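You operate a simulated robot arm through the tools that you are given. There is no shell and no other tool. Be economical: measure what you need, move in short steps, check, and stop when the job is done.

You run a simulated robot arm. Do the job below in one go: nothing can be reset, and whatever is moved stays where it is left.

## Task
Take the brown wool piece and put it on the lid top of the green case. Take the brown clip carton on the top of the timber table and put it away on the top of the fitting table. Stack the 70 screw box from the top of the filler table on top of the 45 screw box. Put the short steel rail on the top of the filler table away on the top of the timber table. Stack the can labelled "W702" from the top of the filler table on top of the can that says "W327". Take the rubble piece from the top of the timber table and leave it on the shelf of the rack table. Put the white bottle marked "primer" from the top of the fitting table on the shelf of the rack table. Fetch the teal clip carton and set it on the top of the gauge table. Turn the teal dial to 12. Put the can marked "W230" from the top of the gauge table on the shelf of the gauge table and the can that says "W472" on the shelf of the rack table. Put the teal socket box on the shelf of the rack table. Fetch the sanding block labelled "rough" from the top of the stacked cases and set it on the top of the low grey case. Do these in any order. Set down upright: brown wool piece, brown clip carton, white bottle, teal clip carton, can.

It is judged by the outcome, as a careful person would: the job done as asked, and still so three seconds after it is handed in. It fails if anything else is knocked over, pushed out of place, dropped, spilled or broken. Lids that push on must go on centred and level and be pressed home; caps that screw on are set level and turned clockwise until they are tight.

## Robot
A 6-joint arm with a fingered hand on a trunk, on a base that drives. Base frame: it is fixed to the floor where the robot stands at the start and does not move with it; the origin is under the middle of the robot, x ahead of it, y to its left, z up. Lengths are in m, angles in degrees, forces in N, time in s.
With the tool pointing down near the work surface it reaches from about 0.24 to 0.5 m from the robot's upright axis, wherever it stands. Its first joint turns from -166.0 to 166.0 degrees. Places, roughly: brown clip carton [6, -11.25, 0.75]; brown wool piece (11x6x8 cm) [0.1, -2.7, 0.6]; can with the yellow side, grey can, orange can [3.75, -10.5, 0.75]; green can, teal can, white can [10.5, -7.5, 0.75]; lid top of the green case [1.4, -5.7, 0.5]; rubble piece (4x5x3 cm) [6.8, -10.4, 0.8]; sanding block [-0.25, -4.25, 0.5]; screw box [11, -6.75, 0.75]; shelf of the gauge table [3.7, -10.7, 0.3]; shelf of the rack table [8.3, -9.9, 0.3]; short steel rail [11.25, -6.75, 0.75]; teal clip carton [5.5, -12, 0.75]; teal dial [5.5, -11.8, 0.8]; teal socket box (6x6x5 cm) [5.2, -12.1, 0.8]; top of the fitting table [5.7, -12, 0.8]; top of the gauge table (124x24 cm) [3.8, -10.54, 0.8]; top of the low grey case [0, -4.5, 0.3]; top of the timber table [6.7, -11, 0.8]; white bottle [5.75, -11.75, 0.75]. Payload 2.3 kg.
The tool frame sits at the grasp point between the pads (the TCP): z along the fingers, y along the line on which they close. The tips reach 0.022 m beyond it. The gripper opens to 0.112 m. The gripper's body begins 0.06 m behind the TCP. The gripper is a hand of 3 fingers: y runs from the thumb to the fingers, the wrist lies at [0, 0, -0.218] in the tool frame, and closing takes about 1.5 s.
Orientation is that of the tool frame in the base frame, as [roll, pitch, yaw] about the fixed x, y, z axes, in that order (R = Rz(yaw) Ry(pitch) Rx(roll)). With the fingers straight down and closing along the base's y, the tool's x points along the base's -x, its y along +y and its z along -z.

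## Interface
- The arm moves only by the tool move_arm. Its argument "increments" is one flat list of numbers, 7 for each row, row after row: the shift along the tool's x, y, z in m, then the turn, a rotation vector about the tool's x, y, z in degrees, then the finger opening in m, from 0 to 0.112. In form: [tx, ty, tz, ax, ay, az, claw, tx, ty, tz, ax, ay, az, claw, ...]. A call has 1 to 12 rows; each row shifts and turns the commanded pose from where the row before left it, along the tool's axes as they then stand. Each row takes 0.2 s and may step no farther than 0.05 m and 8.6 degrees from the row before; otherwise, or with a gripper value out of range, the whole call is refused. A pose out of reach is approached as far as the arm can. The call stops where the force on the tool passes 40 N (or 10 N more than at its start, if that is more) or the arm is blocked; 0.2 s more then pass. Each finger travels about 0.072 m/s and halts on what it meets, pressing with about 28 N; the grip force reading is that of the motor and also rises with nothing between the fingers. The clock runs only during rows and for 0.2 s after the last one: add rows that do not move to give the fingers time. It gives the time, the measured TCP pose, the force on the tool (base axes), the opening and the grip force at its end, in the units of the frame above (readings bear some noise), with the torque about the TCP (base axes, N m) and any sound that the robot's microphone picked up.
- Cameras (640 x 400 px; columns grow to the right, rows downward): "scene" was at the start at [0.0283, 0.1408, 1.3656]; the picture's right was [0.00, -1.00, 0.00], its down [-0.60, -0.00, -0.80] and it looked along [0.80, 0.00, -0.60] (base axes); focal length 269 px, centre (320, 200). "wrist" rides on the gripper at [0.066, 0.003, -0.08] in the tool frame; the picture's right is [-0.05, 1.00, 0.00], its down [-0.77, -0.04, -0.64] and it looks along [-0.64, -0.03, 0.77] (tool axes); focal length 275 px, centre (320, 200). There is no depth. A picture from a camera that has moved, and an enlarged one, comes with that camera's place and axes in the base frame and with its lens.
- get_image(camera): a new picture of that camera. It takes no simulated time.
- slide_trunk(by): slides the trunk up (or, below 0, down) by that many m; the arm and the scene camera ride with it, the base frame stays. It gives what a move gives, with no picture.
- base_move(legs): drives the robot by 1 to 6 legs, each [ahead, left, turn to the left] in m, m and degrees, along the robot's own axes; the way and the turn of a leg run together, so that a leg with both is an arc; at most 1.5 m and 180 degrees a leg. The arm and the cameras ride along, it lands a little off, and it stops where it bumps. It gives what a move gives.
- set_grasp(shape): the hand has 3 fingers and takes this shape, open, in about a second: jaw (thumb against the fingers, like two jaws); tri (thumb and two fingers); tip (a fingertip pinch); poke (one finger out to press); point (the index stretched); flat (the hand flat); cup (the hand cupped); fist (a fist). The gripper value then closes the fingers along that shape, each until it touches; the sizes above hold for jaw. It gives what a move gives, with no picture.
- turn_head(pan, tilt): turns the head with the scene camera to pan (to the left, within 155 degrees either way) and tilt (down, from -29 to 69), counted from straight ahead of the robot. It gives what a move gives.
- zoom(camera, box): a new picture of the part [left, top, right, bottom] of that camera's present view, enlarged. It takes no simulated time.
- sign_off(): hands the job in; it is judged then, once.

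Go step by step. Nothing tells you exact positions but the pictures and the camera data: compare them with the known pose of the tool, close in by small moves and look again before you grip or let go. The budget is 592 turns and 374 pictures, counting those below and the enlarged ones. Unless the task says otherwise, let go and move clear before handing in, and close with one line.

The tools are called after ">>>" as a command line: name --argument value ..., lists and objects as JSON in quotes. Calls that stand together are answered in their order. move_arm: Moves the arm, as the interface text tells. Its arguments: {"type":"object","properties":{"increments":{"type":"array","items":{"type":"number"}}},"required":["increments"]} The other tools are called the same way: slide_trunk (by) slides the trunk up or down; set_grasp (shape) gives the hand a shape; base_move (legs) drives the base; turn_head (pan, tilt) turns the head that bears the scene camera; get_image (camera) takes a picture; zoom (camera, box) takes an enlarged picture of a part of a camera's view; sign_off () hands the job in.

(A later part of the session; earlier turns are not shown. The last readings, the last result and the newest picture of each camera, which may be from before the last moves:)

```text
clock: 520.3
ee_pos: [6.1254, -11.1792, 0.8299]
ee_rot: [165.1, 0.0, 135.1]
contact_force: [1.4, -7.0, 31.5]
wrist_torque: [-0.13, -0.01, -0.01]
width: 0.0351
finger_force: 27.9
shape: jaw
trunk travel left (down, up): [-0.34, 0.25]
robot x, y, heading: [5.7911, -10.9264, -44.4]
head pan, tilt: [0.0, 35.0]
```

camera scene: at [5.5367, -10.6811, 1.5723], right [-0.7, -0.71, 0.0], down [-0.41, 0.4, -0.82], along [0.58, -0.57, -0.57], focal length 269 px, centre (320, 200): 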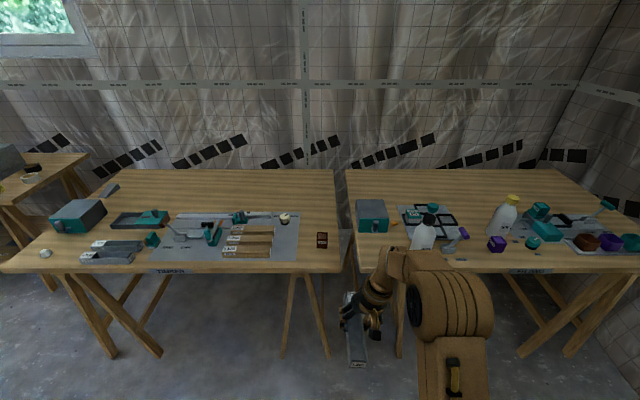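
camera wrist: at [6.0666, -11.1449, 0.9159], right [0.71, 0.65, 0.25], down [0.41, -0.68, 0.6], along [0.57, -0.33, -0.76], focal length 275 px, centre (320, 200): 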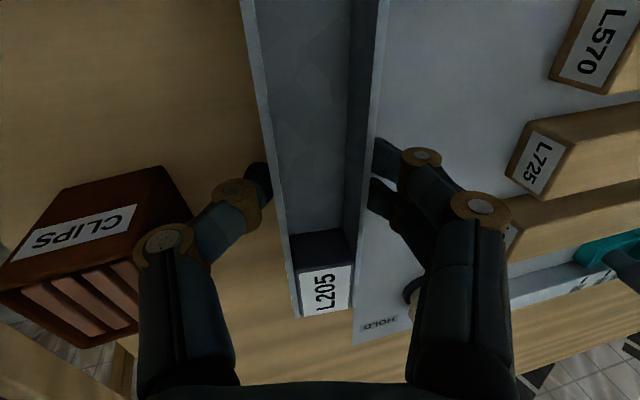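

>>> slide_trunk --by 0.003

>>> move_arm --increments '[0, 0, 0, 0, 0, 0, 0.04, 0, 0, 0, 0, 0, 0, 0.048, 0, 0, 0, 0, 0, 0, 0.052, 0, 0, 0, 0, 0, 0, 0.052]'

>>> slide_trunk --by 0.1

>>> get_image --camera "wrist"

```text
clock: 520.9
ee_pos: [6.1258, -11.1793, 0.8313]
ee_rot: [165.3, -0.3, 135.2]
contact_force: [0.4, -6.2, 16.5]
wrist_torque: [-0.15, 0.01, 0.01]
width: 0.0351
finger_force: 28.0
shape: jaw
trunk travel left (down, up): [-0.343, 0.247]
robot x, y, heading: [5.7928, -10.9261, -44.5]
head pan, tilt: [0.0, 35.0]
```

```text
clock: 521.9
ee_pos: [6.1272, -11.1783, 0.8323]
ee_rot: [165.3, -0.2, 135.3]
contact_force: [0.5, 0.9, -0.5]
wrist_torque: [-0.01, -0.01, 0.0]
width: 0.0511
finger_force: 0.1
shape: jaw
trunk travel left (down, up): [-0.343, 0.247]
robot x, y, heading: [5.7924, -10.921, -44.7]
head pan, tilt: [0.0, 35.0]
```

```text
clock: 523.2
ee_pos: [6.1266, -11.1785, 0.9322]
ee_rot: [165.2, -0.1, 135.2]
contact_force: [-0.6, 0.1, 0.3]
wrist_torque: [0.01, -0.03, 0.0]
width: 0.0516
finger_force: 0.0
shape: jaw
trunk travel left (down, up): [-0.443, 0.147]
robot x, y, heading: [5.7881, -10.9249, -44.6]
head pan, tilt: [0.0, 35.0]
```

```text
187 pictures are left
camera wrist: at [6.0667, -11.1449, 1.01], right [0.71, 0.65, 0.25], down [0.41, -0.68, 0.6], along [0.57, -0.33, -0.76], focal length 275 px, centre (320, 200)
```

wrist: 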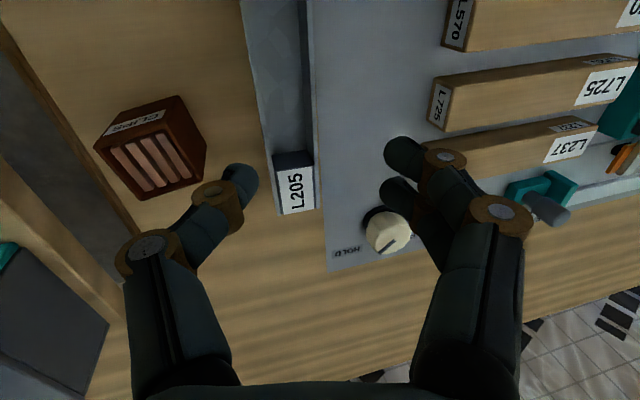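

Rail placed flat on the timber table. Now the brown clip carton right beside: I level the hand and move over it.

>>> move_arm --increments '[0, 0, 0, 7.35, 0, 0, 0.075, 0, 0, 0, 7.35, 0, 0, 0.075, -0.01, -0.036, 0, 0, 0, 0, 0.075, -0.01, -0.035, 0, 0, 0, 0, 0.075, 0, 0, 0, 0, 0, 0, 0.075]'

>>> get_image --camera "wrist"

>>> zoom --camera "scene" --box '[260, 230, 460, 355]'

```text
clock: 524.4
ee_pos: [6.0906, -11.2438, 0.9312]
ee_rot: [179.9, -0.2, 135.3]
contact_force: [-1.0, -0.2, 0.1]
wrist_torque: [-0.01, -0.01, 0.03]
width: 0.0747
finger_force: 0.1
shape: jaw
trunk travel left (down, up): [-0.443, 0.147]
robot x, y, heading: [5.7887, -10.9277, -44.8]
head pan, tilt: [0.0, 35.0]
```

```text
186 pictures are left
camera wrist: at [6.0455, -11.1947, 1.0118], right [0.74, 0.68, 0.0], down [0.52, -0.57, 0.63], along [0.43, -0.47, -0.77], focal length 275 px, centre (320, 200)
```

wrist: 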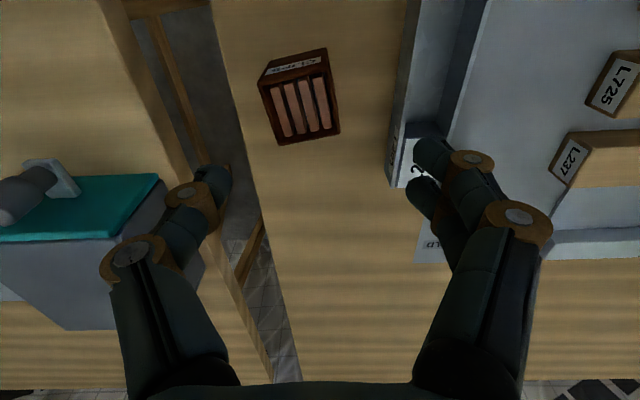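

```text
3.20 times, centred on (360, 292) of scene
camera zoom: at [5.9115, -10.844, 1.5363], right [-0.7, -0.71, 0.0], down [-0.41, 0.4, -0.82], along [0.58, -0.58, -0.57], focal length 861 px, centre (192, -96)
```

zoom: 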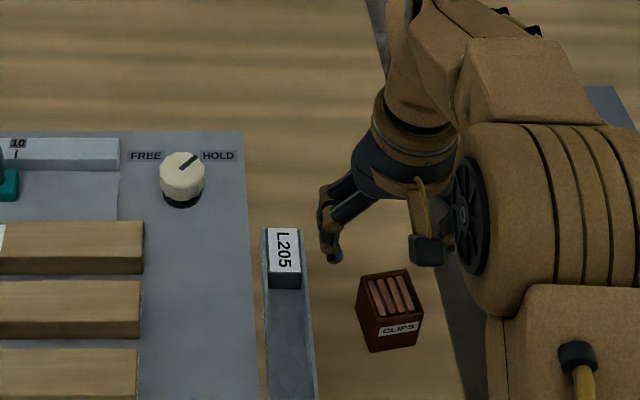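

>>> move_arm --increments '[0.003, -0.01, 0, 0, 0, -5.5, 0.066, 0, 0, 0, 0, 0, -5.5, 0.066, 0, 0, 0, 0, 0, 0, 0.066]'

>>> slide_trunk --by -0.05

>>> get_image --camera "wrist"

```text
clock: 525.2
ee_pos: [6.0811, -11.2493, 0.9317]
ee_rot: [180.0, -0.2, 146.3]
contact_force: [0.8, 0.3, 0.1]
wrist_torque: [-0.03, -0.01, 0.02]
width: 0.0667
finger_force: 0.0
shape: jaw
trunk travel left (down, up): [-0.443, 0.147]
robot x, y, heading: [5.7902, -10.9228, -44.6]
head pan, tilt: [0.0, 35.0]
```

```text
clock: 526.1
ee_pos: [6.0811, -11.2476, 0.8799]
ee_rot: [179.9, -0.2, 146.2]
contact_force: [0.0, 0.0, 0.1]
wrist_torque: [-0.02, -0.06, 0.01]
width: 0.0665
finger_force: 0.1
shape: jaw
trunk travel left (down, up): [-0.393, 0.197]
robot x, y, heading: [5.7924, -10.9226, -44.7]
head pan, tilt: [0.0, 35.0]
```

```text
184 pictures are left
camera wrist: at [6.0275, -11.2093, 0.9617], right [0.59, 0.8, 0.0], down [0.62, -0.46, 0.63], along [0.51, -0.38, -0.77], focal length 275 px, centre (320, 200)
```

wrist: 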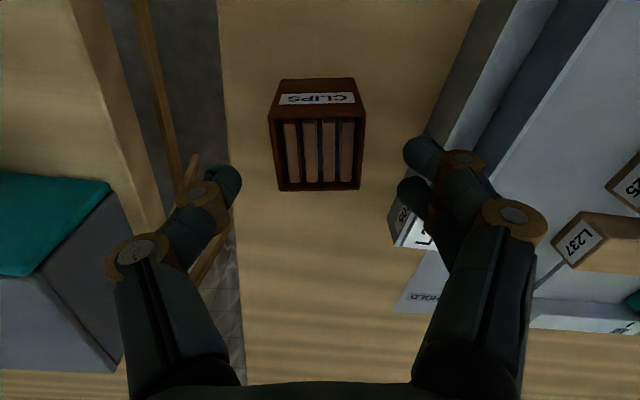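

>>> slide_trunk --by -0.05

>>> move_arm --increments '[0, 0, 0, 0, 0, 0, 0.05, 0, 0, 0, 0, 0, 0, 0.035, 0, 0, 0, 0, 0, 0, 0.03, 0, 0, 0, 0, 0, 0, 0.03, 0, 0, 0, 0, 0, 0, 0.03]'

>>> get_image --camera "wrist"

```text
clock: 527.0
ee_pos: [6.0805, -11.249, 0.8318]
ee_rot: [179.9, -0.2, 146.2]
contact_force: [-0.1, 0.0, -0.1]
wrist_torque: [-0.02, -0.02, 0.0]
width: 0.0665
finger_force: 0.1
shape: jaw
trunk travel left (down, up): [-0.343, 0.247]
robot x, y, heading: [5.7876, -10.9249, -44.9]
head pan, tilt: [0.0, 35.0]
```

```text
clock: 528.2
ee_pos: [6.0807, -11.2492, 0.8303]
ee_rot: [179.9, -0.2, 146.3]
contact_force: [0.4, -0.3, -0.4]
wrist_torque: [-0.03, -0.01, -0.03]
width: 0.0359
finger_force: 28.4
shape: jaw
trunk travel left (down, up): [-0.343, 0.247]
robot x, y, heading: [5.7922, -10.924, -44.5]
head pan, tilt: [0.0, 35.0]
```

```text
183 pictures are left
camera wrist: at [6.0277, -11.2094, 0.9117], right [0.59, 0.8, 0.0], down [0.62, -0.46, 0.63], along [0.51, -0.38, -0.77], focal length 275 px, centre (320, 200)
```

wrist: 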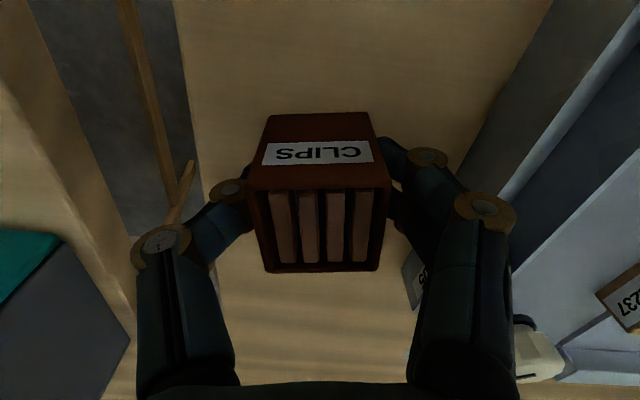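

>>> slide_trunk --by 0.14

>>> base_move --legs '[[-0.25, 0, 0], [0, -0.35, 0]]'

>>> get_image --camera "scene"

>>> zoom --camera "scene" --box '[290, 180, 610, 300]'

```text
clock: 529.9
ee_pos: [6.0819, -11.2493, 0.9707]
ee_rot: [180.0, -0.2, 146.2]
contact_force: [-0.2, 0.2, -0.1]
wrist_torque: [0.02, -0.01, 0.0]
width: 0.0356
finger_force: 28.5
shape: jaw
trunk travel left (down, up): [-0.483, 0.107]
robot x, y, heading: [5.7921, -10.9228, -44.5]
head pan, tilt: [0.0, 35.0]
```

```text
clock: 533.6
ee_pos: [5.6604, -11.3202, 0.9713]
ee_rot: [179.9, -0.2, 146.2]
contact_force: [1.0, 0.1, -0.7]
wrist_torque: [0.02, -0.01, 0.0]
width: 0.0357
finger_force: 27.8
shape: jaw
trunk travel left (down, up): [-0.483, 0.107]
robot x, y, heading: [5.372, -10.999, -44.7]
head pan, tilt: [0.0, 35.0]
```

```text
182 pictures are left
camera scene: at [5.4885, -10.9172, 1.5764], right [-0.7, -0.71, 0.0], down [-0.41, 0.4, -0.82], along [0.58, -0.57, -0.57], focal length 269 px, centre (320, 200)
```

scene: 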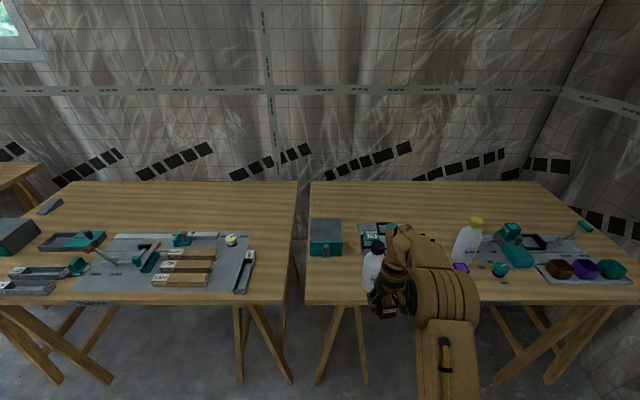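

```text
2.00 times, centred on (450, 240) of scene
camera zoom: at [5.4885, -10.9172, 1.5764], right [-0.7, -0.71, 0.0], down [-0.41, 0.4, -0.82], along [0.58, -0.57, -0.57], focal length 538 px, centre (60, 120)
```

zoom: 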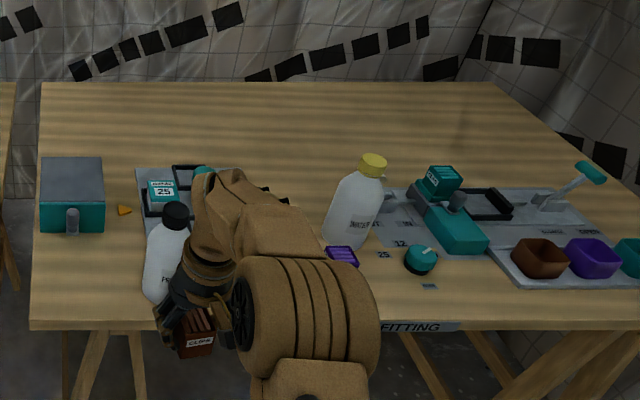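

Free place on the fitting table: front-left, left of the white bottle. I sidestep left first, then advance.

>>> base_move --legs '[[0, 0.125, 0], [0.21, 0, 0]]'

>>> get_image --camera "scene"

>>> get_image --camera "wrist"

```text
clock: 536.1
ee_pos: [5.8996, -11.3777, 0.9715]
ee_rot: [179.9, -0.2, 146.5]
contact_force: [0.2, 0.7, -0.6]
wrist_torque: [0.03, 0.0, -0.02]
width: 0.0356
finger_force: 28.0
shape: jaw
trunk travel left (down, up): [-0.483, 0.107]
robot x, y, heading: [5.6036, -11.0542, -44.2]
head pan, tilt: [0.0, 35.0]
```

```text
180 pictures are left
camera scene: at [5.7276, -10.9748, 1.5763], right [-0.7, -0.72, 0.0], down [-0.41, 0.4, -0.82], along [0.59, -0.57, -0.57], focal length 269 px, centre (320, 200)
```

scene: 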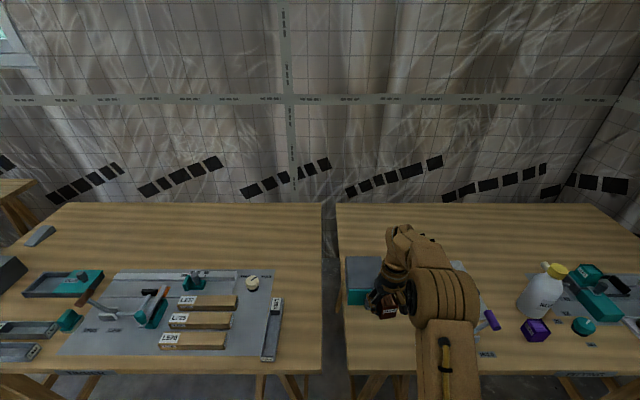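

```text
179 pictures are left
camera wrist: at [5.8453, -11.3389, 1.0514], right [0.59, 0.81, 0.0], down [0.62, -0.46, 0.63], along [0.51, -0.37, -0.77], focal length 275 px, centre (320, 200)
```

wrist: 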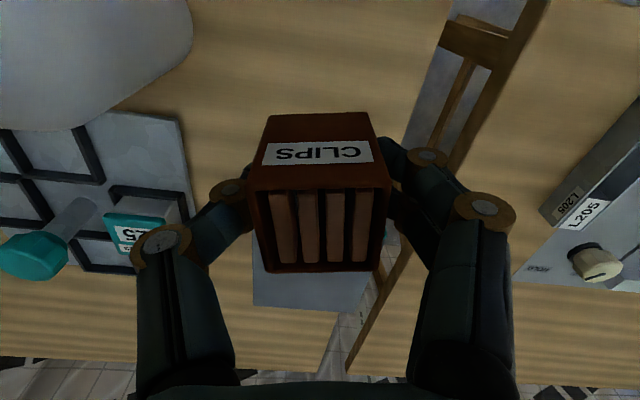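

>>> slide_trunk --by -0.12

>>> get_image --camera "wrist"

>>> slide_trunk --by -0.014

>>> slide_trunk --by -0.005

```text
clock: 537.6
ee_pos: [5.8986, -11.3776, 0.8509]
ee_rot: [179.9, -0.2, 146.6]
contact_force: [-0.4, -0.2, -0.7]
wrist_torque: [0.01, -0.02, 0.0]
width: 0.0359
finger_force: 27.4
shape: jaw
trunk travel left (down, up): [-0.363, 0.227]
robot x, y, heading: [5.6108, -11.052, -44.4]
head pan, tilt: [0.0, 35.0]
```

```text
178 pictures are left
camera wrist: at [5.8448, -11.3385, 0.9317], right [0.59, 0.81, 0.0], down [0.62, -0.46, 0.63], along [0.51, -0.37, -0.77], focal length 275 px, centre (320, 200)
```

wrist: 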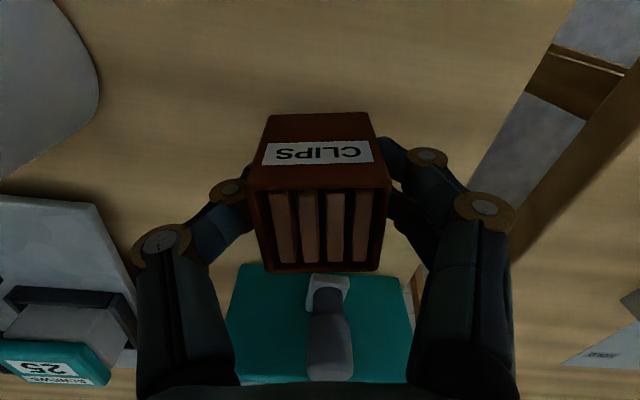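

```text
clock: 538.2
ee_pos: [5.9001, -11.3775, 0.8372]
ee_rot: [179.9, -0.2, 146.4]
contact_force: [-0.3, 0.1, -2.0]
wrist_torque: [0.0, 0.03, 0.01]
width: 0.0357
finger_force: 27.8
shape: jaw
trunk travel left (down, up): [-0.349, 0.241]
robot x, y, heading: [5.6062, -11.0536, -44.3]
head pan, tilt: [0.0, 35.0]
```

```text
clock: 538.7
ee_pos: [5.8986, -11.3767, 0.8332]
ee_rot: [179.9, -0.3, 146.5]
contact_force: [-0.5, -0.8, -1.3]
wrist_torque: [0.03, 0.03, -0.02]
width: 0.0357
finger_force: 28.0
shape: jaw
trunk travel left (down, up): [-0.344, 0.246]
robot x, y, heading: [5.6066, -11.0534, -44.1]
head pan, tilt: [0.0, 35.0]
```

>>> slide_trunk --by -0.003

>>> slide_trunk --by -0.003

```text
clock: 539.2
ee_pos: [5.8997, -11.3775, 0.8299]
ee_rot: [-179.9, 0.0, 146.5]
contact_force: [1.8, -1.7, 11.2]
wrist_torque: [0.0, -0.01, 0.01]
width: 0.0361
finger_force: 28.1
shape: jaw
trunk travel left (down, up): [-0.341, 0.249]
robot x, y, heading: [5.6086, -11.0567, -44.3]
head pan, tilt: [0.0, 35.0]
```

```text
clock: 539.8
ee_pos: [5.8989, -11.3769, 0.83]
ee_rot: [-180.0, 0.0, 146.4]
contact_force: [4.9, -5.9, 31.8]
wrist_torque: [-0.05, -0.09, -0.01]
width: 0.0369
finger_force: 27.8
shape: jaw
trunk travel left (down, up): [-0.338, 0.252]
robot x, y, heading: [5.6048, -11.0547, -44.5]
head pan, tilt: [0.0, 35.0]
```

Contact. I ease up, open and rise.

>>> slide_trunk --by 0.003

>>> move_arm --increments '[0, 0, 0, 0, 0, 0, 0.045, 0, 0, 0, 0, 0, 0, 0.055, 0, 0, 0, 0, 0, 0, 0.065, 0, 0, 0, 0, 0, 0, 0.065]'

>>> slide_trunk --by 0.13

>>> get_image --camera "wrist"

```text
clock: 540.3
ee_pos: [5.8988, -11.3765, 0.8271]
ee_rot: [179.9, -0.3, 146.6]
contact_force: [4.5, -2.6, 16.6]
wrist_torque: [-0.07, -0.08, 0.0]
width: 0.037
finger_force: 27.6
shape: jaw
trunk travel left (down, up): [-0.341, 0.249]
robot x, y, heading: [5.6092, -11.0557, -44.4]
head pan, tilt: [0.0, 35.0]
```

```text
clock: 541.3
ee_pos: [5.8993, -11.3769, 0.8284]
ee_rot: [179.9, -0.2, 146.5]
contact_force: [0.7, 0.4, -0.4]
wrist_torque: [0.02, 0.02, -0.03]
width: 0.0644
finger_force: 0.1
shape: jaw
trunk travel left (down, up): [-0.341, 0.249]
robot x, y, heading: [5.6118, -11.0569, -44.4]
head pan, tilt: [0.0, 35.0]
```

```text
clock: 542.9
ee_pos: [5.899, -11.3778, 0.9593]
ee_rot: [179.9, -0.3, 146.5]
contact_force: [1.4, 0.6, 0.1]
wrist_torque: [0.0, -0.02, -0.01]
width: 0.0646
finger_force: 0.2
shape: jaw
trunk travel left (down, up): [-0.471, 0.119]
robot x, y, heading: [5.6089, -11.0525, -44.4]
head pan, tilt: [0.0, 35.0]
```

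```text
177 pictures are left
camera wrist: at [5.8449, -11.3384, 1.0397], right [0.59, 0.81, 0.0], down [0.62, -0.46, 0.63], along [0.51, -0.37, -0.77], focal length 275 px, centre (320, 200)
```

wrist: 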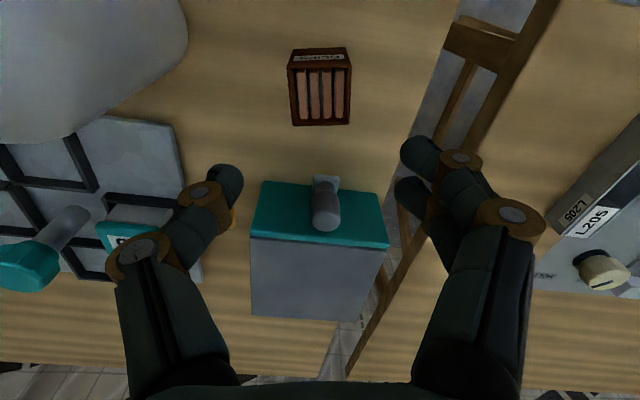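

Carton stands upright. Next the white bottle: I back off and read its label.

>>> base_move --legs '[[-0.32, 0, 0]]'

>>> get_image --camera "scene"

>>> zoom --camera "scene" --box '[310, 170, 630, 300]'

```text
clock: 545.0
ee_pos: [5.6686, -11.1547, 0.9599]
ee_rot: [179.9, -0.1, 146.3]
contact_force: [0.0, -0.3, 0.1]
wrist_torque: [0.03, -0.02, 0.02]
width: 0.0646
finger_force: 0.2
shape: jaw
trunk travel left (down, up): [-0.471, 0.119]
robot x, y, heading: [5.3795, -10.8279, -44.5]
head pan, tilt: [0.0, 35.0]
```

```text
176 pictures are left
camera scene: at [5.4981, -10.7499, 1.5644], right [-0.7, -0.71, 0.0], down [-0.41, 0.4, -0.82], along [0.58, -0.57, -0.57], focal length 269 px, centre (320, 200)
```

scene: 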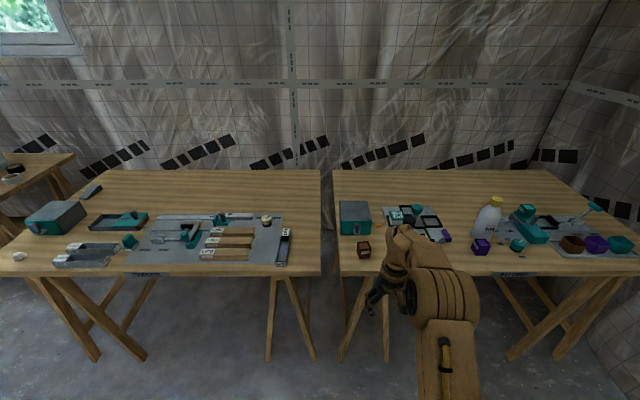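

```text
2.00 times, centred on (470, 235) of scene
camera zoom: at [5.4981, -10.7499, 1.5644], right [-0.7, -0.71, 0.0], down [-0.41, 0.4, -0.82], along [0.58, -0.57, -0.57], focal length 538 px, centre (20, 130)
```

zoom: 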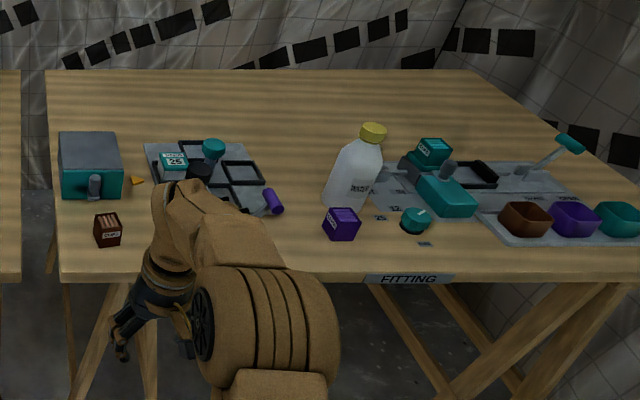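

>>> base_move --legs '[[0, -0.45, 0]]'

>>> zoom --camera "scene" --box '[160, 180, 400, 320]'

>>> zoom --camera "scene" --box '[280, 180, 440, 300]'

```text
clock: 547.7
ee_pos: [5.3529, -11.4764, 0.9604]
ee_rot: [179.9, -0.1, 146.3]
contact_force: [0.6, 0.1, 0.1]
wrist_torque: [0.02, -0.03, 0.0]
width: 0.0641
finger_force: 0.0
shape: jaw
trunk travel left (down, up): [-0.471, 0.119]
robot x, y, heading: [5.0619, -11.154, -44.4]
head pan, tilt: [0.0, 35.0]
```

```text
2.67 times, centred on (280, 250) of scene
camera zoom: at [5.1823, -11.0719, 1.5644], right [-0.7, -0.71, 0.0], down [-0.41, 0.4, -0.82], along [0.58, -0.57, -0.57], focal length 718 px, centre (427, 67)
```

zoom: 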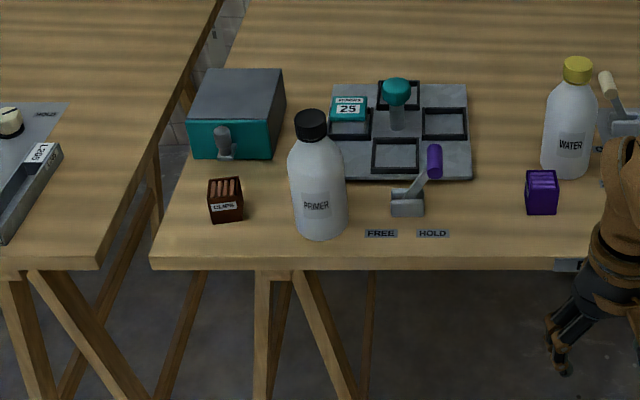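

```text
3.33 times, centred on (360, 240) of scene
camera zoom: at [5.1823, -11.0719, 1.5644], right [-0.7, -0.71, 0.0], down [-0.41, 0.4, -0.82], along [0.58, -0.57, -0.57], focal length 897 px, centre (187, 67)
```

zoom: 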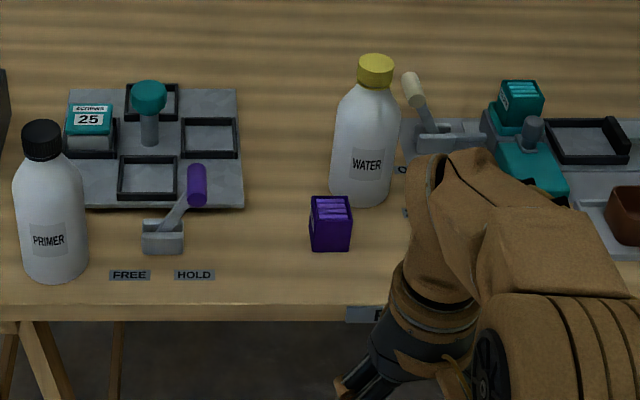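

The PRIMER bottle is the black-capped one. I set the pitched side-grip pose (as for the cans), open fully.

>>> move_arm --increments '[0, 0, 0, 0, 0, 5.35, 0.112, 0, 0, 0, 0, 0, 5.35, 0.112, -0.015, 0, 0, 0, -8.4, 0, 0.112, -0.0148, 0, 0.002, 0, -8.4, 0, 0.112, -0.0143, 0, 0.0044, 0, -8.4, 0, 0.112, -0.0136, 0, 0.0063, 0, -8.4, 0, 0.112, -0.0125, 0, 0.0083, 0, -8.4, 0, 0.112, -0.011, 0, 0.01, 0, -8.4, 0, 0.112, 0, 0, 0, 0, 0, 0, 0.112]'

>>> base_move --legs '[[0, 0.29, 0]]'

>>> get_image --camera "wrist"

```text
clock: 549.7
ee_pos: [5.3967, -11.5485, 0.9672]
ee_rot: [-173.2, 42.8, 136.1]
contact_force: [0.3, -0.5, 0.0]
wrist_torque: [0.0, 0.0, -0.01]
width: 0.112
finger_force: 0.0
shape: jaw
out of reach, approached as far as the arm can: row 7, 8
trunk travel left (down, up): [-0.471, 0.119]
robot x, y, heading: [5.0623, -11.1541, -44.4]
head pan, tilt: [0.0, 35.0]
```

```text
clock: 551.7
ee_pos: [5.6013, -11.3393, 0.9674]
ee_rot: [-173.1, 42.7, 136.2]
contact_force: [0.1, 0.4, -0.5]
wrist_torque: [-0.03, 0.02, -0.02]
width: 0.1119
finger_force: 0.0
shape: jaw
trunk travel left (down, up): [-0.471, 0.119]
robot x, y, heading: [5.2673, -10.9462, -44.4]
head pan, tilt: [0.0, 35.0]
```

```text
172 pictures are left
camera wrist: at [5.5361, -11.2601, 0.9804], right [0.77, 0.63, -0.06], down [0.13, -0.07, 0.99], along [0.62, -0.77, -0.13], focal length 275 px, centre (320, 200)
```

wrist: 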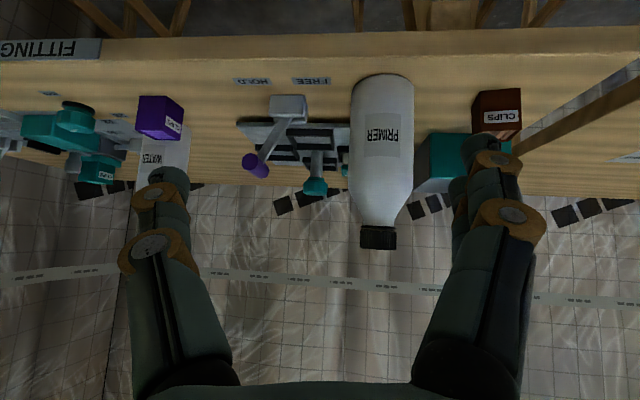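

>>> move_arm --increments '[0.0272, 0, 0.0292, 0, 0, 0, 0.112, 0.0272, 0, 0.0292, 0, 0, 0, 0.112, 0, 0, 0, -6.8, 0, 0, 0.112, 0, 0, 0, 0, -7.5, 0, 0.112, 0, 0, 0, 0, 0, 0, 0.112]'

>>> get_image --camera "wrist"

```text
clock: 552.9
ee_pos: [5.5963, -11.3439, 0.8872]
ee_rot: [-180.0, 50.3, 136.1]
contact_force: [0.8, -0.5, 0.9]
wrist_torque: [-0.02, 0.0, 0.01]
width: 0.112
finger_force: 0.1
shape: jaw
trunk travel left (down, up): [-0.471, 0.119]
robot x, y, heading: [5.2642, -10.9461, -44.4]
head pan, tilt: [0.0, 35.0]
```

```text
171 pictures are left
camera wrist: at [5.5226, -11.2706, 0.8882], right [0.71, 0.7, 0.04], down [-0.02, -0.03, 1.0], along [0.7, -0.71, -0.01], focal length 275 px, centre (320, 200)
```

wrist: 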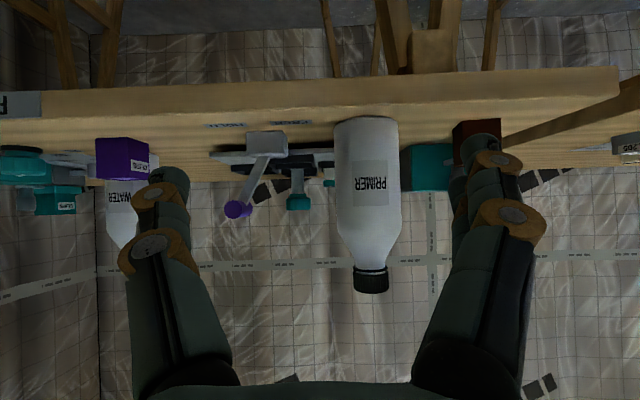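

>>> slide_trunk --by -0.027

>>> base_move --legs '[[0.1, 0.056, 0]]'

>>> get_image --camera "wrist"

```text
clock: 553.7
ee_pos: [5.5954, -11.3454, 0.8616]
ee_rot: [-180.0, 50.2, 136.1]
contact_force: [-0.1, 0.3, -0.6]
wrist_torque: [0.01, -0.02, -0.01]
width: 0.1119
finger_force: 0.0
shape: jaw
trunk travel left (down, up): [-0.444, 0.146]
robot x, y, heading: [5.2646, -10.9417, -44.3]
head pan, tilt: [0.0, 35.0]
```

```text
clock: 554.9
ee_pos: [5.7085, -11.3751, 0.8608]
ee_rot: [-179.9, 50.1, 136.3]
contact_force: [0.7, 0.5, -0.7]
wrist_torque: [0.01, -0.02, -0.02]
width: 0.1121
finger_force: 0.0
shape: jaw
trunk travel left (down, up): [-0.444, 0.146]
robot x, y, heading: [5.3793, -10.9775, -44.8]
head pan, tilt: [0.0, 35.0]
```

```text
170 pictures are left
camera wrist: at [5.6341, -11.3004, 0.861], right [0.71, 0.7, 0.04], down [-0.02, -0.03, 1.0], along [0.7, -0.71, -0.01], focal length 275 px, centre (320, 200)
```

wrist: 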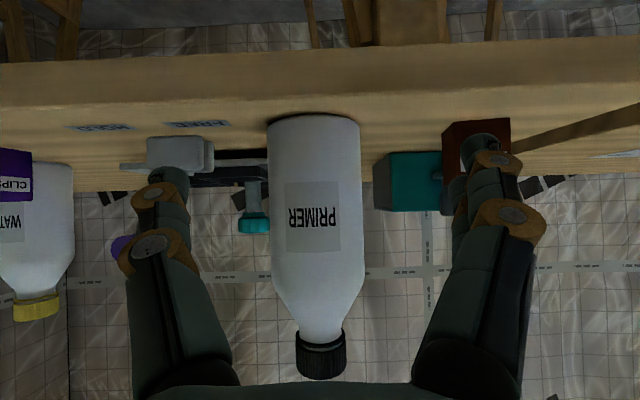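

>>> base_move --legs '[[0.108, 0, 0]]'

>>> get_image --camera "wrist"

```text
clock: 556.0
ee_pos: [5.7841, -11.4512, 0.8615]
ee_rot: [-179.9, 50.1, 136.2]
contact_force: [0.4, -0.4, -1.0]
wrist_torque: [0.02, 0.02, 0.0]
width: 0.112
finger_force: 0.0
shape: jaw
trunk travel left (down, up): [-0.444, 0.146]
robot x, y, heading: [5.4539, -11.0539, -44.4]
head pan, tilt: [0.0, 35.0]
```

```text
169 pictures are left
camera wrist: at [5.7109, -11.3757, 0.8609], right [0.71, 0.7, 0.04], down [-0.02, -0.03, 1.0], along [0.7, -0.71, -0.01], focal length 275 px, centre (320, 200)
```

wrist: 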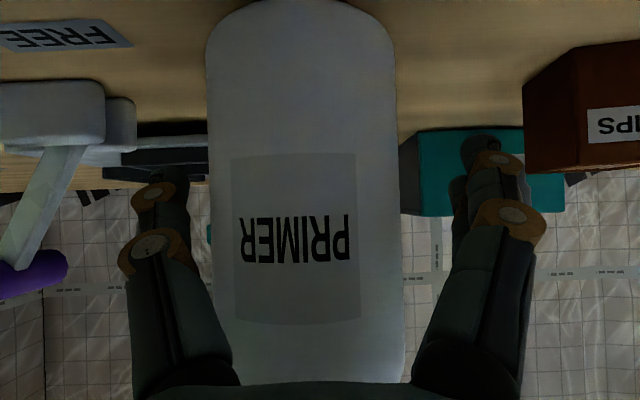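

>>> move_arm --increments '[0, 0, 0, 0, 0, 0, 0.095, 0, 0, 0, 0, 0, 0, 0.08, 0, 0, 0, 0, 0, 0, 0.065, 0, 0, 0, 0, 0, 0, 0.055, 0, 0, 0, 0, 0, 0, 0.055, 0, 0, 0, 0, 0, 0, 0.055]'

>>> get_image --camera "wrist"

```text
clock: 557.5
ee_pos: [5.7829, -11.4502, 0.8599]
ee_rot: [180.0, 50.3, 136.1]
contact_force: [-2.4, -0.4, 0.4]
wrist_torque: [0.06, 0.07, -0.01]
width: 0.0653
finger_force: 28.3
shape: jaw
trunk travel left (down, up): [-0.444, 0.146]
robot x, y, heading: [5.4531, -11.0505, -44.4]
head pan, tilt: [0.0, 35.0]
```

```text
168 pictures are left
camera wrist: at [5.7102, -11.3753, 0.8613], right [0.71, 0.7, 0.04], down [-0.02, -0.03, 1.0], along [0.7, -0.71, -0.01], focal length 275 px, centre (320, 200)
```

wrist: 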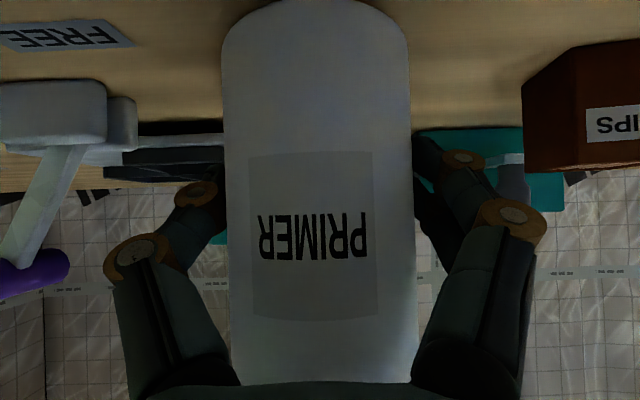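

>>> slide_trunk --by 0.06

>>> get_image --camera "wrist"

```text
clock: 558.5
ee_pos: [5.7849, -11.4492, 0.9222]
ee_rot: [-180.0, 50.2, 136.2]
contact_force: [0.7, -0.1, -5.0]
wrist_torque: [0.02, 0.01, -0.01]
width: 0.0654
finger_force: 27.8
shape: jaw
trunk travel left (down, up): [-0.504, 0.086]
robot x, y, heading: [5.4563, -11.0479, -44.5]
head pan, tilt: [0.0, 35.0]
```

```text
167 pictures are left
camera wrist: at [5.7107, -11.3756, 0.921], right [0.71, 0.7, 0.04], down [-0.02, -0.03, 1.0], along [0.7, -0.71, -0.01], focal length 275 px, centre (320, 200)
```

wrist: 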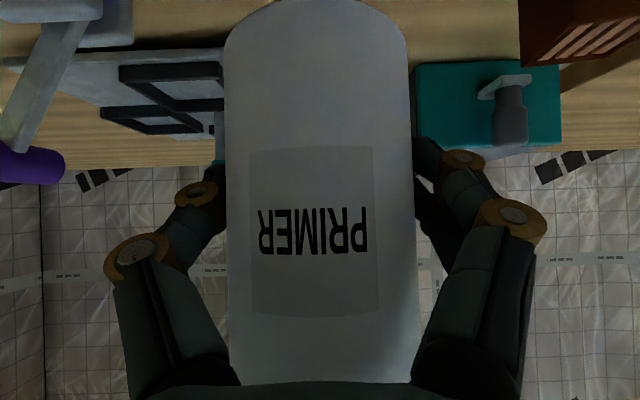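

Bottle held upright. I back off and sidestep left to the rack table.

>>> base_move --legs '[[-0.38, 0, 0], [0, 1.5, 0], [0, 1.5, 0]]'

>>> slide_trunk --by -0.48

>>> turn_head --pan 0 --tilt 30

>>> get_image --camera "scene"

>>> get_image --camera "wrist"

```text
clock: 575.0
ee_pos: [7.6021, -9.0205, 0.9199]
ee_rot: [-180.0, 50.1, 136.5]
contact_force: [0.1, -0.1, -5.0]
wrist_torque: [0.03, 0.05, 0.03]
width: 0.0652
finger_force: 28.0
shape: jaw
trunk travel left (down, up): [-0.504, 0.086]
robot x, y, heading: [7.2642, -8.6216, -43.9]
head pan, tilt: [0.0, 35.0]
```

```text
refused: -0.48 is not a number from -0.4 to 0.4
```

```text
clock: 575.6
ee_pos: [7.6014, -9.0207, 0.92]
ee_rot: [-180.0, 50.1, 136.6]
contact_force: [-0.2, 0.1, -4.6]
wrist_torque: [0.05, 0.03, -0.04]
width: 0.0656
finger_force: 27.6
shape: jaw
trunk travel left (down, up): [-0.504, 0.086]
robot x, y, heading: [7.2639, -8.6237, -43.9]
head pan, tilt: [0.0, 30.0]
```

```text
166 pictures are left
camera scene: at [7.3891, -8.5434, 1.6051], right [-0.69, -0.72, 0.0], down [-0.36, 0.35, -0.87], along [0.62, -0.6, -0.5], focal length 269 px, centre (320, 200)
```

scene: 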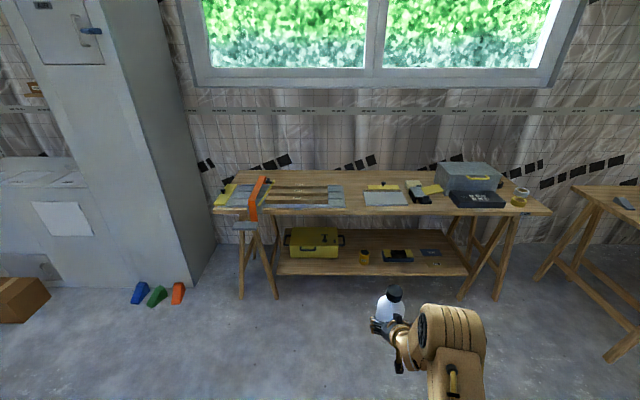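

```text
165 pictures are left
camera wrist: at [7.5277, -8.9464, 0.921], right [0.71, 0.71, 0.04], down [-0.02, -0.03, 1.0], along [0.71, -0.71, -0.01], focal length 275 px, centre (320, 200)
```

wrist: 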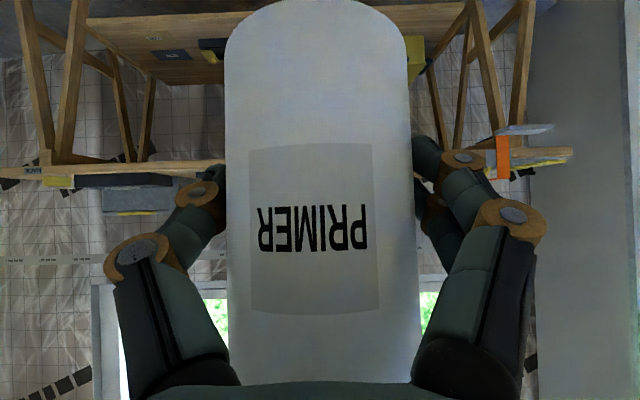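

>>> slide_trunk --by -0.4

>>> slide_trunk --by -0.1

>>> move_arm --increments '[0.019, 0, 0.016, 0, 0, 0, 0.055, 0.019, 0, 0.016, 0, 0, 0, 0.055, 0, 0, 0, 0, 0, 0, 0.055]'

>>> base_move --legs '[[0, 0.2, -0.8], [0.45, 0, 0]]'

>>> get_image --camera "scene"

>>> get_image --camera "wrist"

```text
clock: 579.4
ee_pos: [7.6025, -9.0196, 0.5209]
ee_rot: [179.9, 50.1, 136.6]
contact_force: [0.5, -0.7, -5.0]
wrist_torque: [0.03, 0.04, 0.02]
width: 0.0655
finger_force: 28.0
shape: jaw
trunk travel left (down, up): [-0.104, 0.486]
robot x, y, heading: [7.2651, -8.624, -44.0]
head pan, tilt: [0.0, 30.0]
```

```text
clock: 580.8
ee_pos: [7.6011, -9.0205, 0.4203]
ee_rot: [180.0, 50.3, 136.5]
contact_force: [0.3, -1.1, -5.3]
wrist_torque: [0.01, 0.03, -0.01]
width: 0.0655
finger_force: 28.1
shape: jaw
trunk travel left (down, up): [-0.004, 0.586]
robot x, y, heading: [7.272, -8.6276, -43.9]
head pan, tilt: [0.0, 30.0]
```

```text
clock: 581.6
ee_pos: [7.601, -9.0204, 0.3725]
ee_rot: [-179.9, 50.1, 136.6]
contact_force: [1.3, -0.1, -4.0]
wrist_torque: [0.06, 0.02, 0.02]
width: 0.0654
finger_force: 27.9
shape: jaw
trunk travel left (down, up): [-0.004, 0.586]
robot x, y, heading: [7.2647, -8.6235, -44.1]
head pan, tilt: [0.0, 30.0]
```

```text
clock: 585.5
ee_pos: [8.05, -9.2028, 0.372]
ee_rot: [-180.0, 50.1, 135.4]
contact_force: [-0.2, 0.1, -4.3]
wrist_torque: [0.03, 0.02, -0.02]
width: 0.0656
finger_force: 28.3
shape: jaw
trunk travel left (down, up): [-0.004, 0.586]
robot x, y, heading: [7.7224, -8.7949, -45.0]
head pan, tilt: [0.0, 30.0]
```

```text
164 pictures are left
camera scene: at [7.8471, -8.7216, 1.1051], right [-0.71, -0.71, 0.0], down [-0.35, 0.35, -0.87], along [0.61, -0.61, -0.5], focal length 269 px, centre (320, 200)
```

scene: 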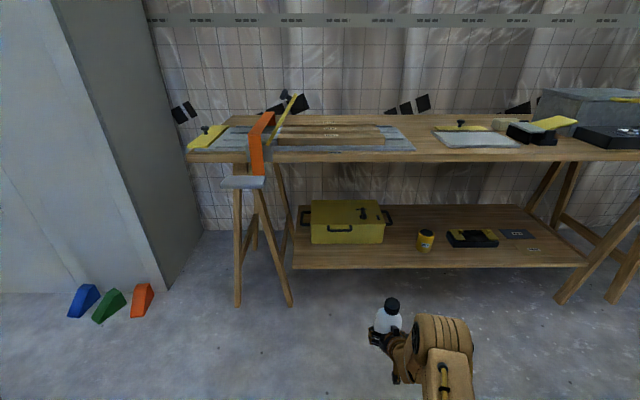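

```text
163 pictures are left
camera wrist: at [7.9777, -9.1276, 0.3717], right [0.72, 0.69, 0.04], down [-0.02, -0.03, 1.0], along [0.69, -0.72, -0.01], focal length 275 px, centre (320, 200)
```

wrist: 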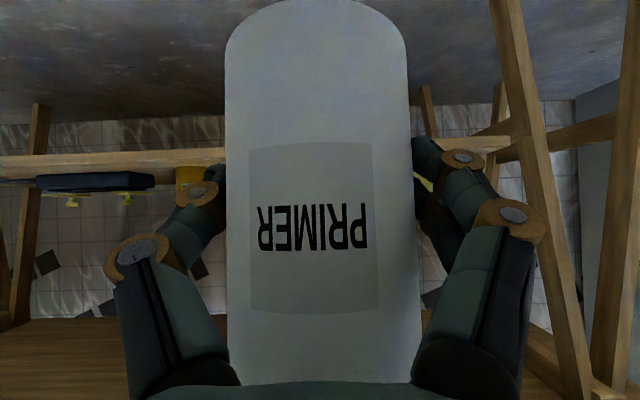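

>>> base_move --legs '[[0.29, 0, 0]]'

>>> get_image --camera "scene"

>>> get_image --camera "wrist"

```text
clock: 587.5
ee_pos: [8.2533, -9.4058, 0.3708]
ee_rot: [179.9, 50.2, 135.4]
contact_force: [0.4, 0.3, -4.7]
wrist_torque: [0.03, 0.07, 0.02]
width: 0.0656
finger_force: 28.1
shape: jaw
trunk travel left (down, up): [-0.004, 0.586]
robot x, y, heading: [7.9266, -9.0001, -45.3]
head pan, tilt: [0.0, 30.0]
```

```text
162 pictures are left
camera scene: at [8.0501, -8.9251, 1.1051], right [-0.71, -0.71, 0.0], down [-0.35, 0.35, -0.87], along [0.61, -0.61, -0.5], focal length 269 px, centre (320, 200)
```

scene: 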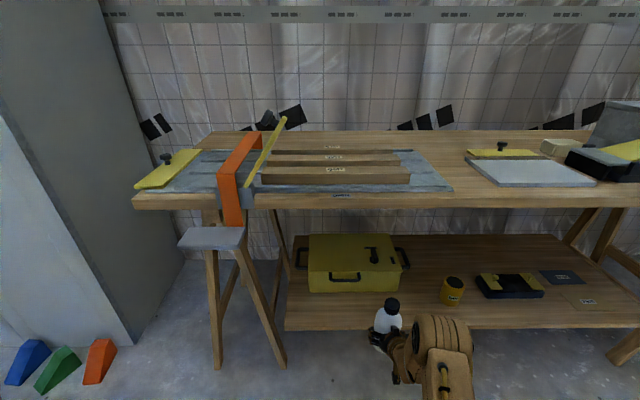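

```text
161 pictures are left
camera wrist: at [8.1807, -9.3311, 0.3717], right [0.72, 0.69, 0.04], down [-0.02, -0.03, 1.0], along [0.69, -0.72, -0.01], focal length 275 px, centre (320, 200)
```

wrist: 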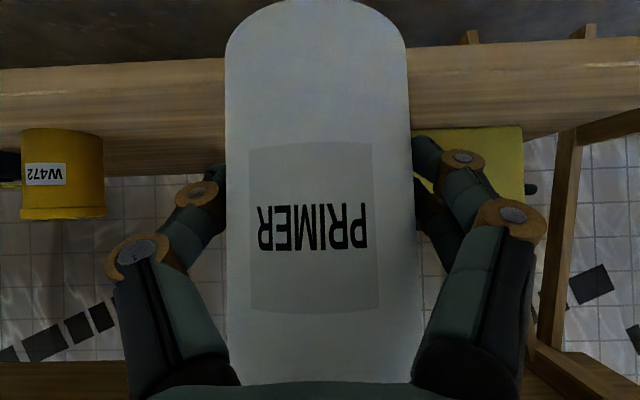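

>>> base_move --legs '[[0.14, 0, 0]]'

>>> get_image --camera "scene"

>>> get_image --camera "wrist"

```text
clock: 588.8
ee_pos: [8.3526, -9.5056, 0.3709]
ee_rot: [179.9, 50.1, 135.4]
contact_force: [0.4, -0.7, -4.4]
wrist_torque: [0.01, 0.03, 0.01]
width: 0.0653
finger_force: 27.7
shape: jaw
trunk travel left (down, up): [-0.004, 0.586]
robot x, y, heading: [8.0273, -9.0991, -45.2]
head pan, tilt: [0.0, 30.0]
```

```text
160 pictures are left
camera scene: at [8.1491, -9.0244, 1.1051], right [-0.71, -0.71, 0.0], down [-0.35, 0.35, -0.87], along [0.61, -0.61, -0.5], focal length 269 px, centre (320, 200)
```

scene: 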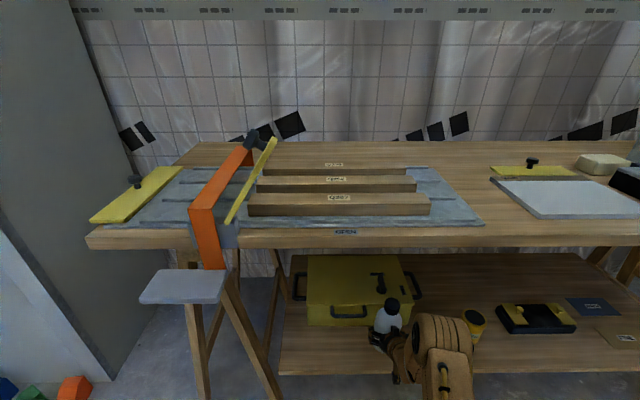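

```text
159 pictures are left
camera wrist: at [8.2797, -9.4303, 0.3717], right [0.72, 0.69, 0.04], down [-0.02, -0.03, 1.0], along [0.69, -0.72, -0.01], focal length 275 px, centre (320, 200)
```

wrist: 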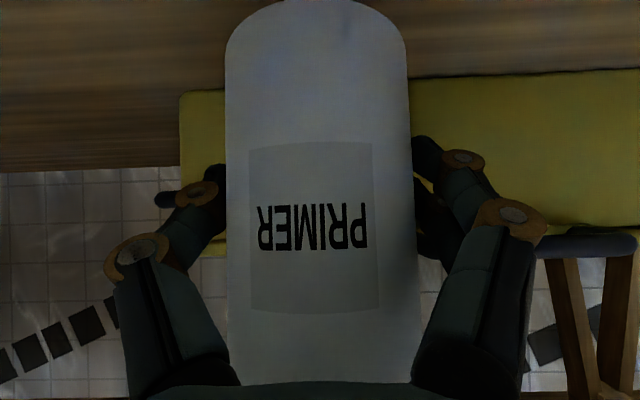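

>>> move_arm --increments '[0.0085, 0, 0.007, 0, 0, 0, 0.055, 0, 0, 0, 0, 0, 0, 0.055]'

>>> move_arm --increments '[0.0038, 0, 0.0032, 0, 0, 0, 0.055]'

>>> move_arm --increments '[0.0031, 0, 0.0026, 0, 0, 0, 0.055]'

```text
clock: 589.4
ee_pos: [8.3525, -9.5062, 0.3596]
ee_rot: [-180.0, 50.2, 135.5]
contact_force: [0.2, 0.6, -4.2]
wrist_torque: [0.03, 0.01, -0.01]
width: 0.0651
finger_force: 27.6
shape: jaw
trunk travel left (down, up): [-0.004, 0.586]
robot x, y, heading: [8.0264, -9.1057, -45.1]
head pan, tilt: [0.0, 30.0]
```

```text
clock: 589.8
ee_pos: [8.3513, -9.5062, 0.3551]
ee_rot: [-180.0, 50.2, 135.4]
contact_force: [-0.2, -0.5, -4.5]
wrist_torque: [0.0, 0.04, 0.01]
width: 0.0653
finger_force: 28.2
shape: jaw
trunk travel left (down, up): [-0.004, 0.586]
robot x, y, heading: [8.0308, -9.0982, -45.2]
head pan, tilt: [0.0, 30.0]
```

```text
clock: 590.2
ee_pos: [8.3515, -9.507, 0.3523]
ee_rot: [180.0, 50.2, 135.5]
contact_force: [0.3, 0.2, -1.2]
wrist_torque: [0.05, 0.05, -0.01]
width: 0.0654
finger_force: 28.1
shape: jaw
trunk travel left (down, up): [-0.004, 0.586]
robot x, y, heading: [8.024, -9.1034, -45.1]
head pan, tilt: [0.0, 30.0]
```

>>> move_arm --increments '[0.0023, 0, 0.0019, 0, 0, 0, 0.055]'

>>> move_arm --increments '[0, 0, 0, 0, 0, 0, 0.068, 0, 0, 0, 0, 0, 0, 0.075, 0, 0, 0, 0, 0, 0, 0.085, 0, 0, 0, 0, 0, 0, 0.1, 0, 0, 0, 0, 0, 0, 0.105, 0, 0, 0, 0, 0, 0, 0.105]'

>>> get_image --camera "wrist"

```text
clock: 590.6
ee_pos: [8.3523, -9.5056, 0.3507]
ee_rot: [-179.9, 50.4, 135.5]
contact_force: [-0.1, 0.4, 10.7]
wrist_torque: [-0.03, -0.05, -0.03]
width: 0.0654
finger_force: 28.2
shape: jaw
trunk travel left (down, up): [-0.004, 0.586]
robot x, y, heading: [8.027, -9.1009, -45.1]
head pan, tilt: [0.0, 30.0]
```

```text
clock: 592.0
ee_pos: [8.352, -9.5059, 0.348]
ee_rot: [-179.9, 50.0, 135.4]
contact_force: [0.7, -0.6, 0.0]
wrist_torque: [0.0, 0.0, 0.03]
width: 0.1049
finger_force: 0.1
shape: jaw
trunk travel left (down, up): [-0.004, 0.586]
robot x, y, heading: [8.0243, -9.1048, -45.2]
head pan, tilt: [0.0, 30.0]
```

```text
158 pictures are left
camera wrist: at [8.2797, -9.4303, 0.3489], right [0.72, 0.69, 0.04], down [-0.02, -0.03, 1.0], along [0.69, -0.72, -0.01], focal length 275 px, centre (320, 200)
```

wrist: 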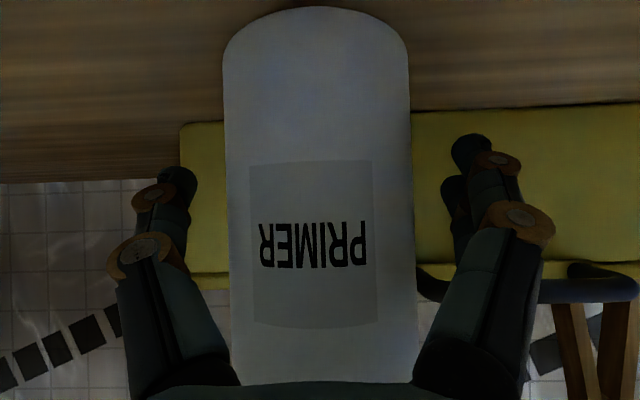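

>>> base_move --legs '[[-0.4, 0, 0]]'

>>> get_image --camera "wrist"

>>> slide_trunk --by 0.4

```text
clock: 594.5
ee_pos: [8.0714, -9.2226, 0.3476]
ee_rot: [-179.9, 50.1, 135.6]
contact_force: [-0.2, 0.2, 0.7]
wrist_torque: [0.03, 0.03, 0.02]
width: 0.1049
finger_force: 0.0
shape: jaw
trunk travel left (down, up): [-0.004, 0.586]
robot x, y, heading: [7.7404, -8.8236, -44.8]
head pan, tilt: [0.0, 30.0]
```

```text
157 pictures are left
camera wrist: at [7.9976, -9.1469, 0.3489], right [0.72, 0.69, 0.04], down [-0.02, -0.03, 1.0], along [0.69, -0.72, -0.01], focal length 275 px, centre (320, 200)
```

wrist: 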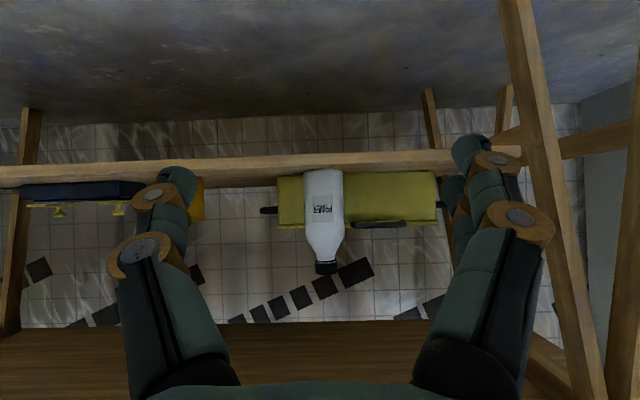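

```text
clock: 598.3
ee_pos: [8.0698, -9.2227, 0.7486]
ee_rot: [180.0, 50.1, 135.6]
contact_force: [-1.2, 0.0, -0.1]
wrist_torque: [0.04, -0.03, -0.05]
width: 0.1047
finger_force: 0.1
shape: jaw
trunk travel left (down, up): [-0.404, 0.186]
robot x, y, heading: [7.7411, -8.8217, -45.1]
head pan, tilt: [0.0, 30.0]
```

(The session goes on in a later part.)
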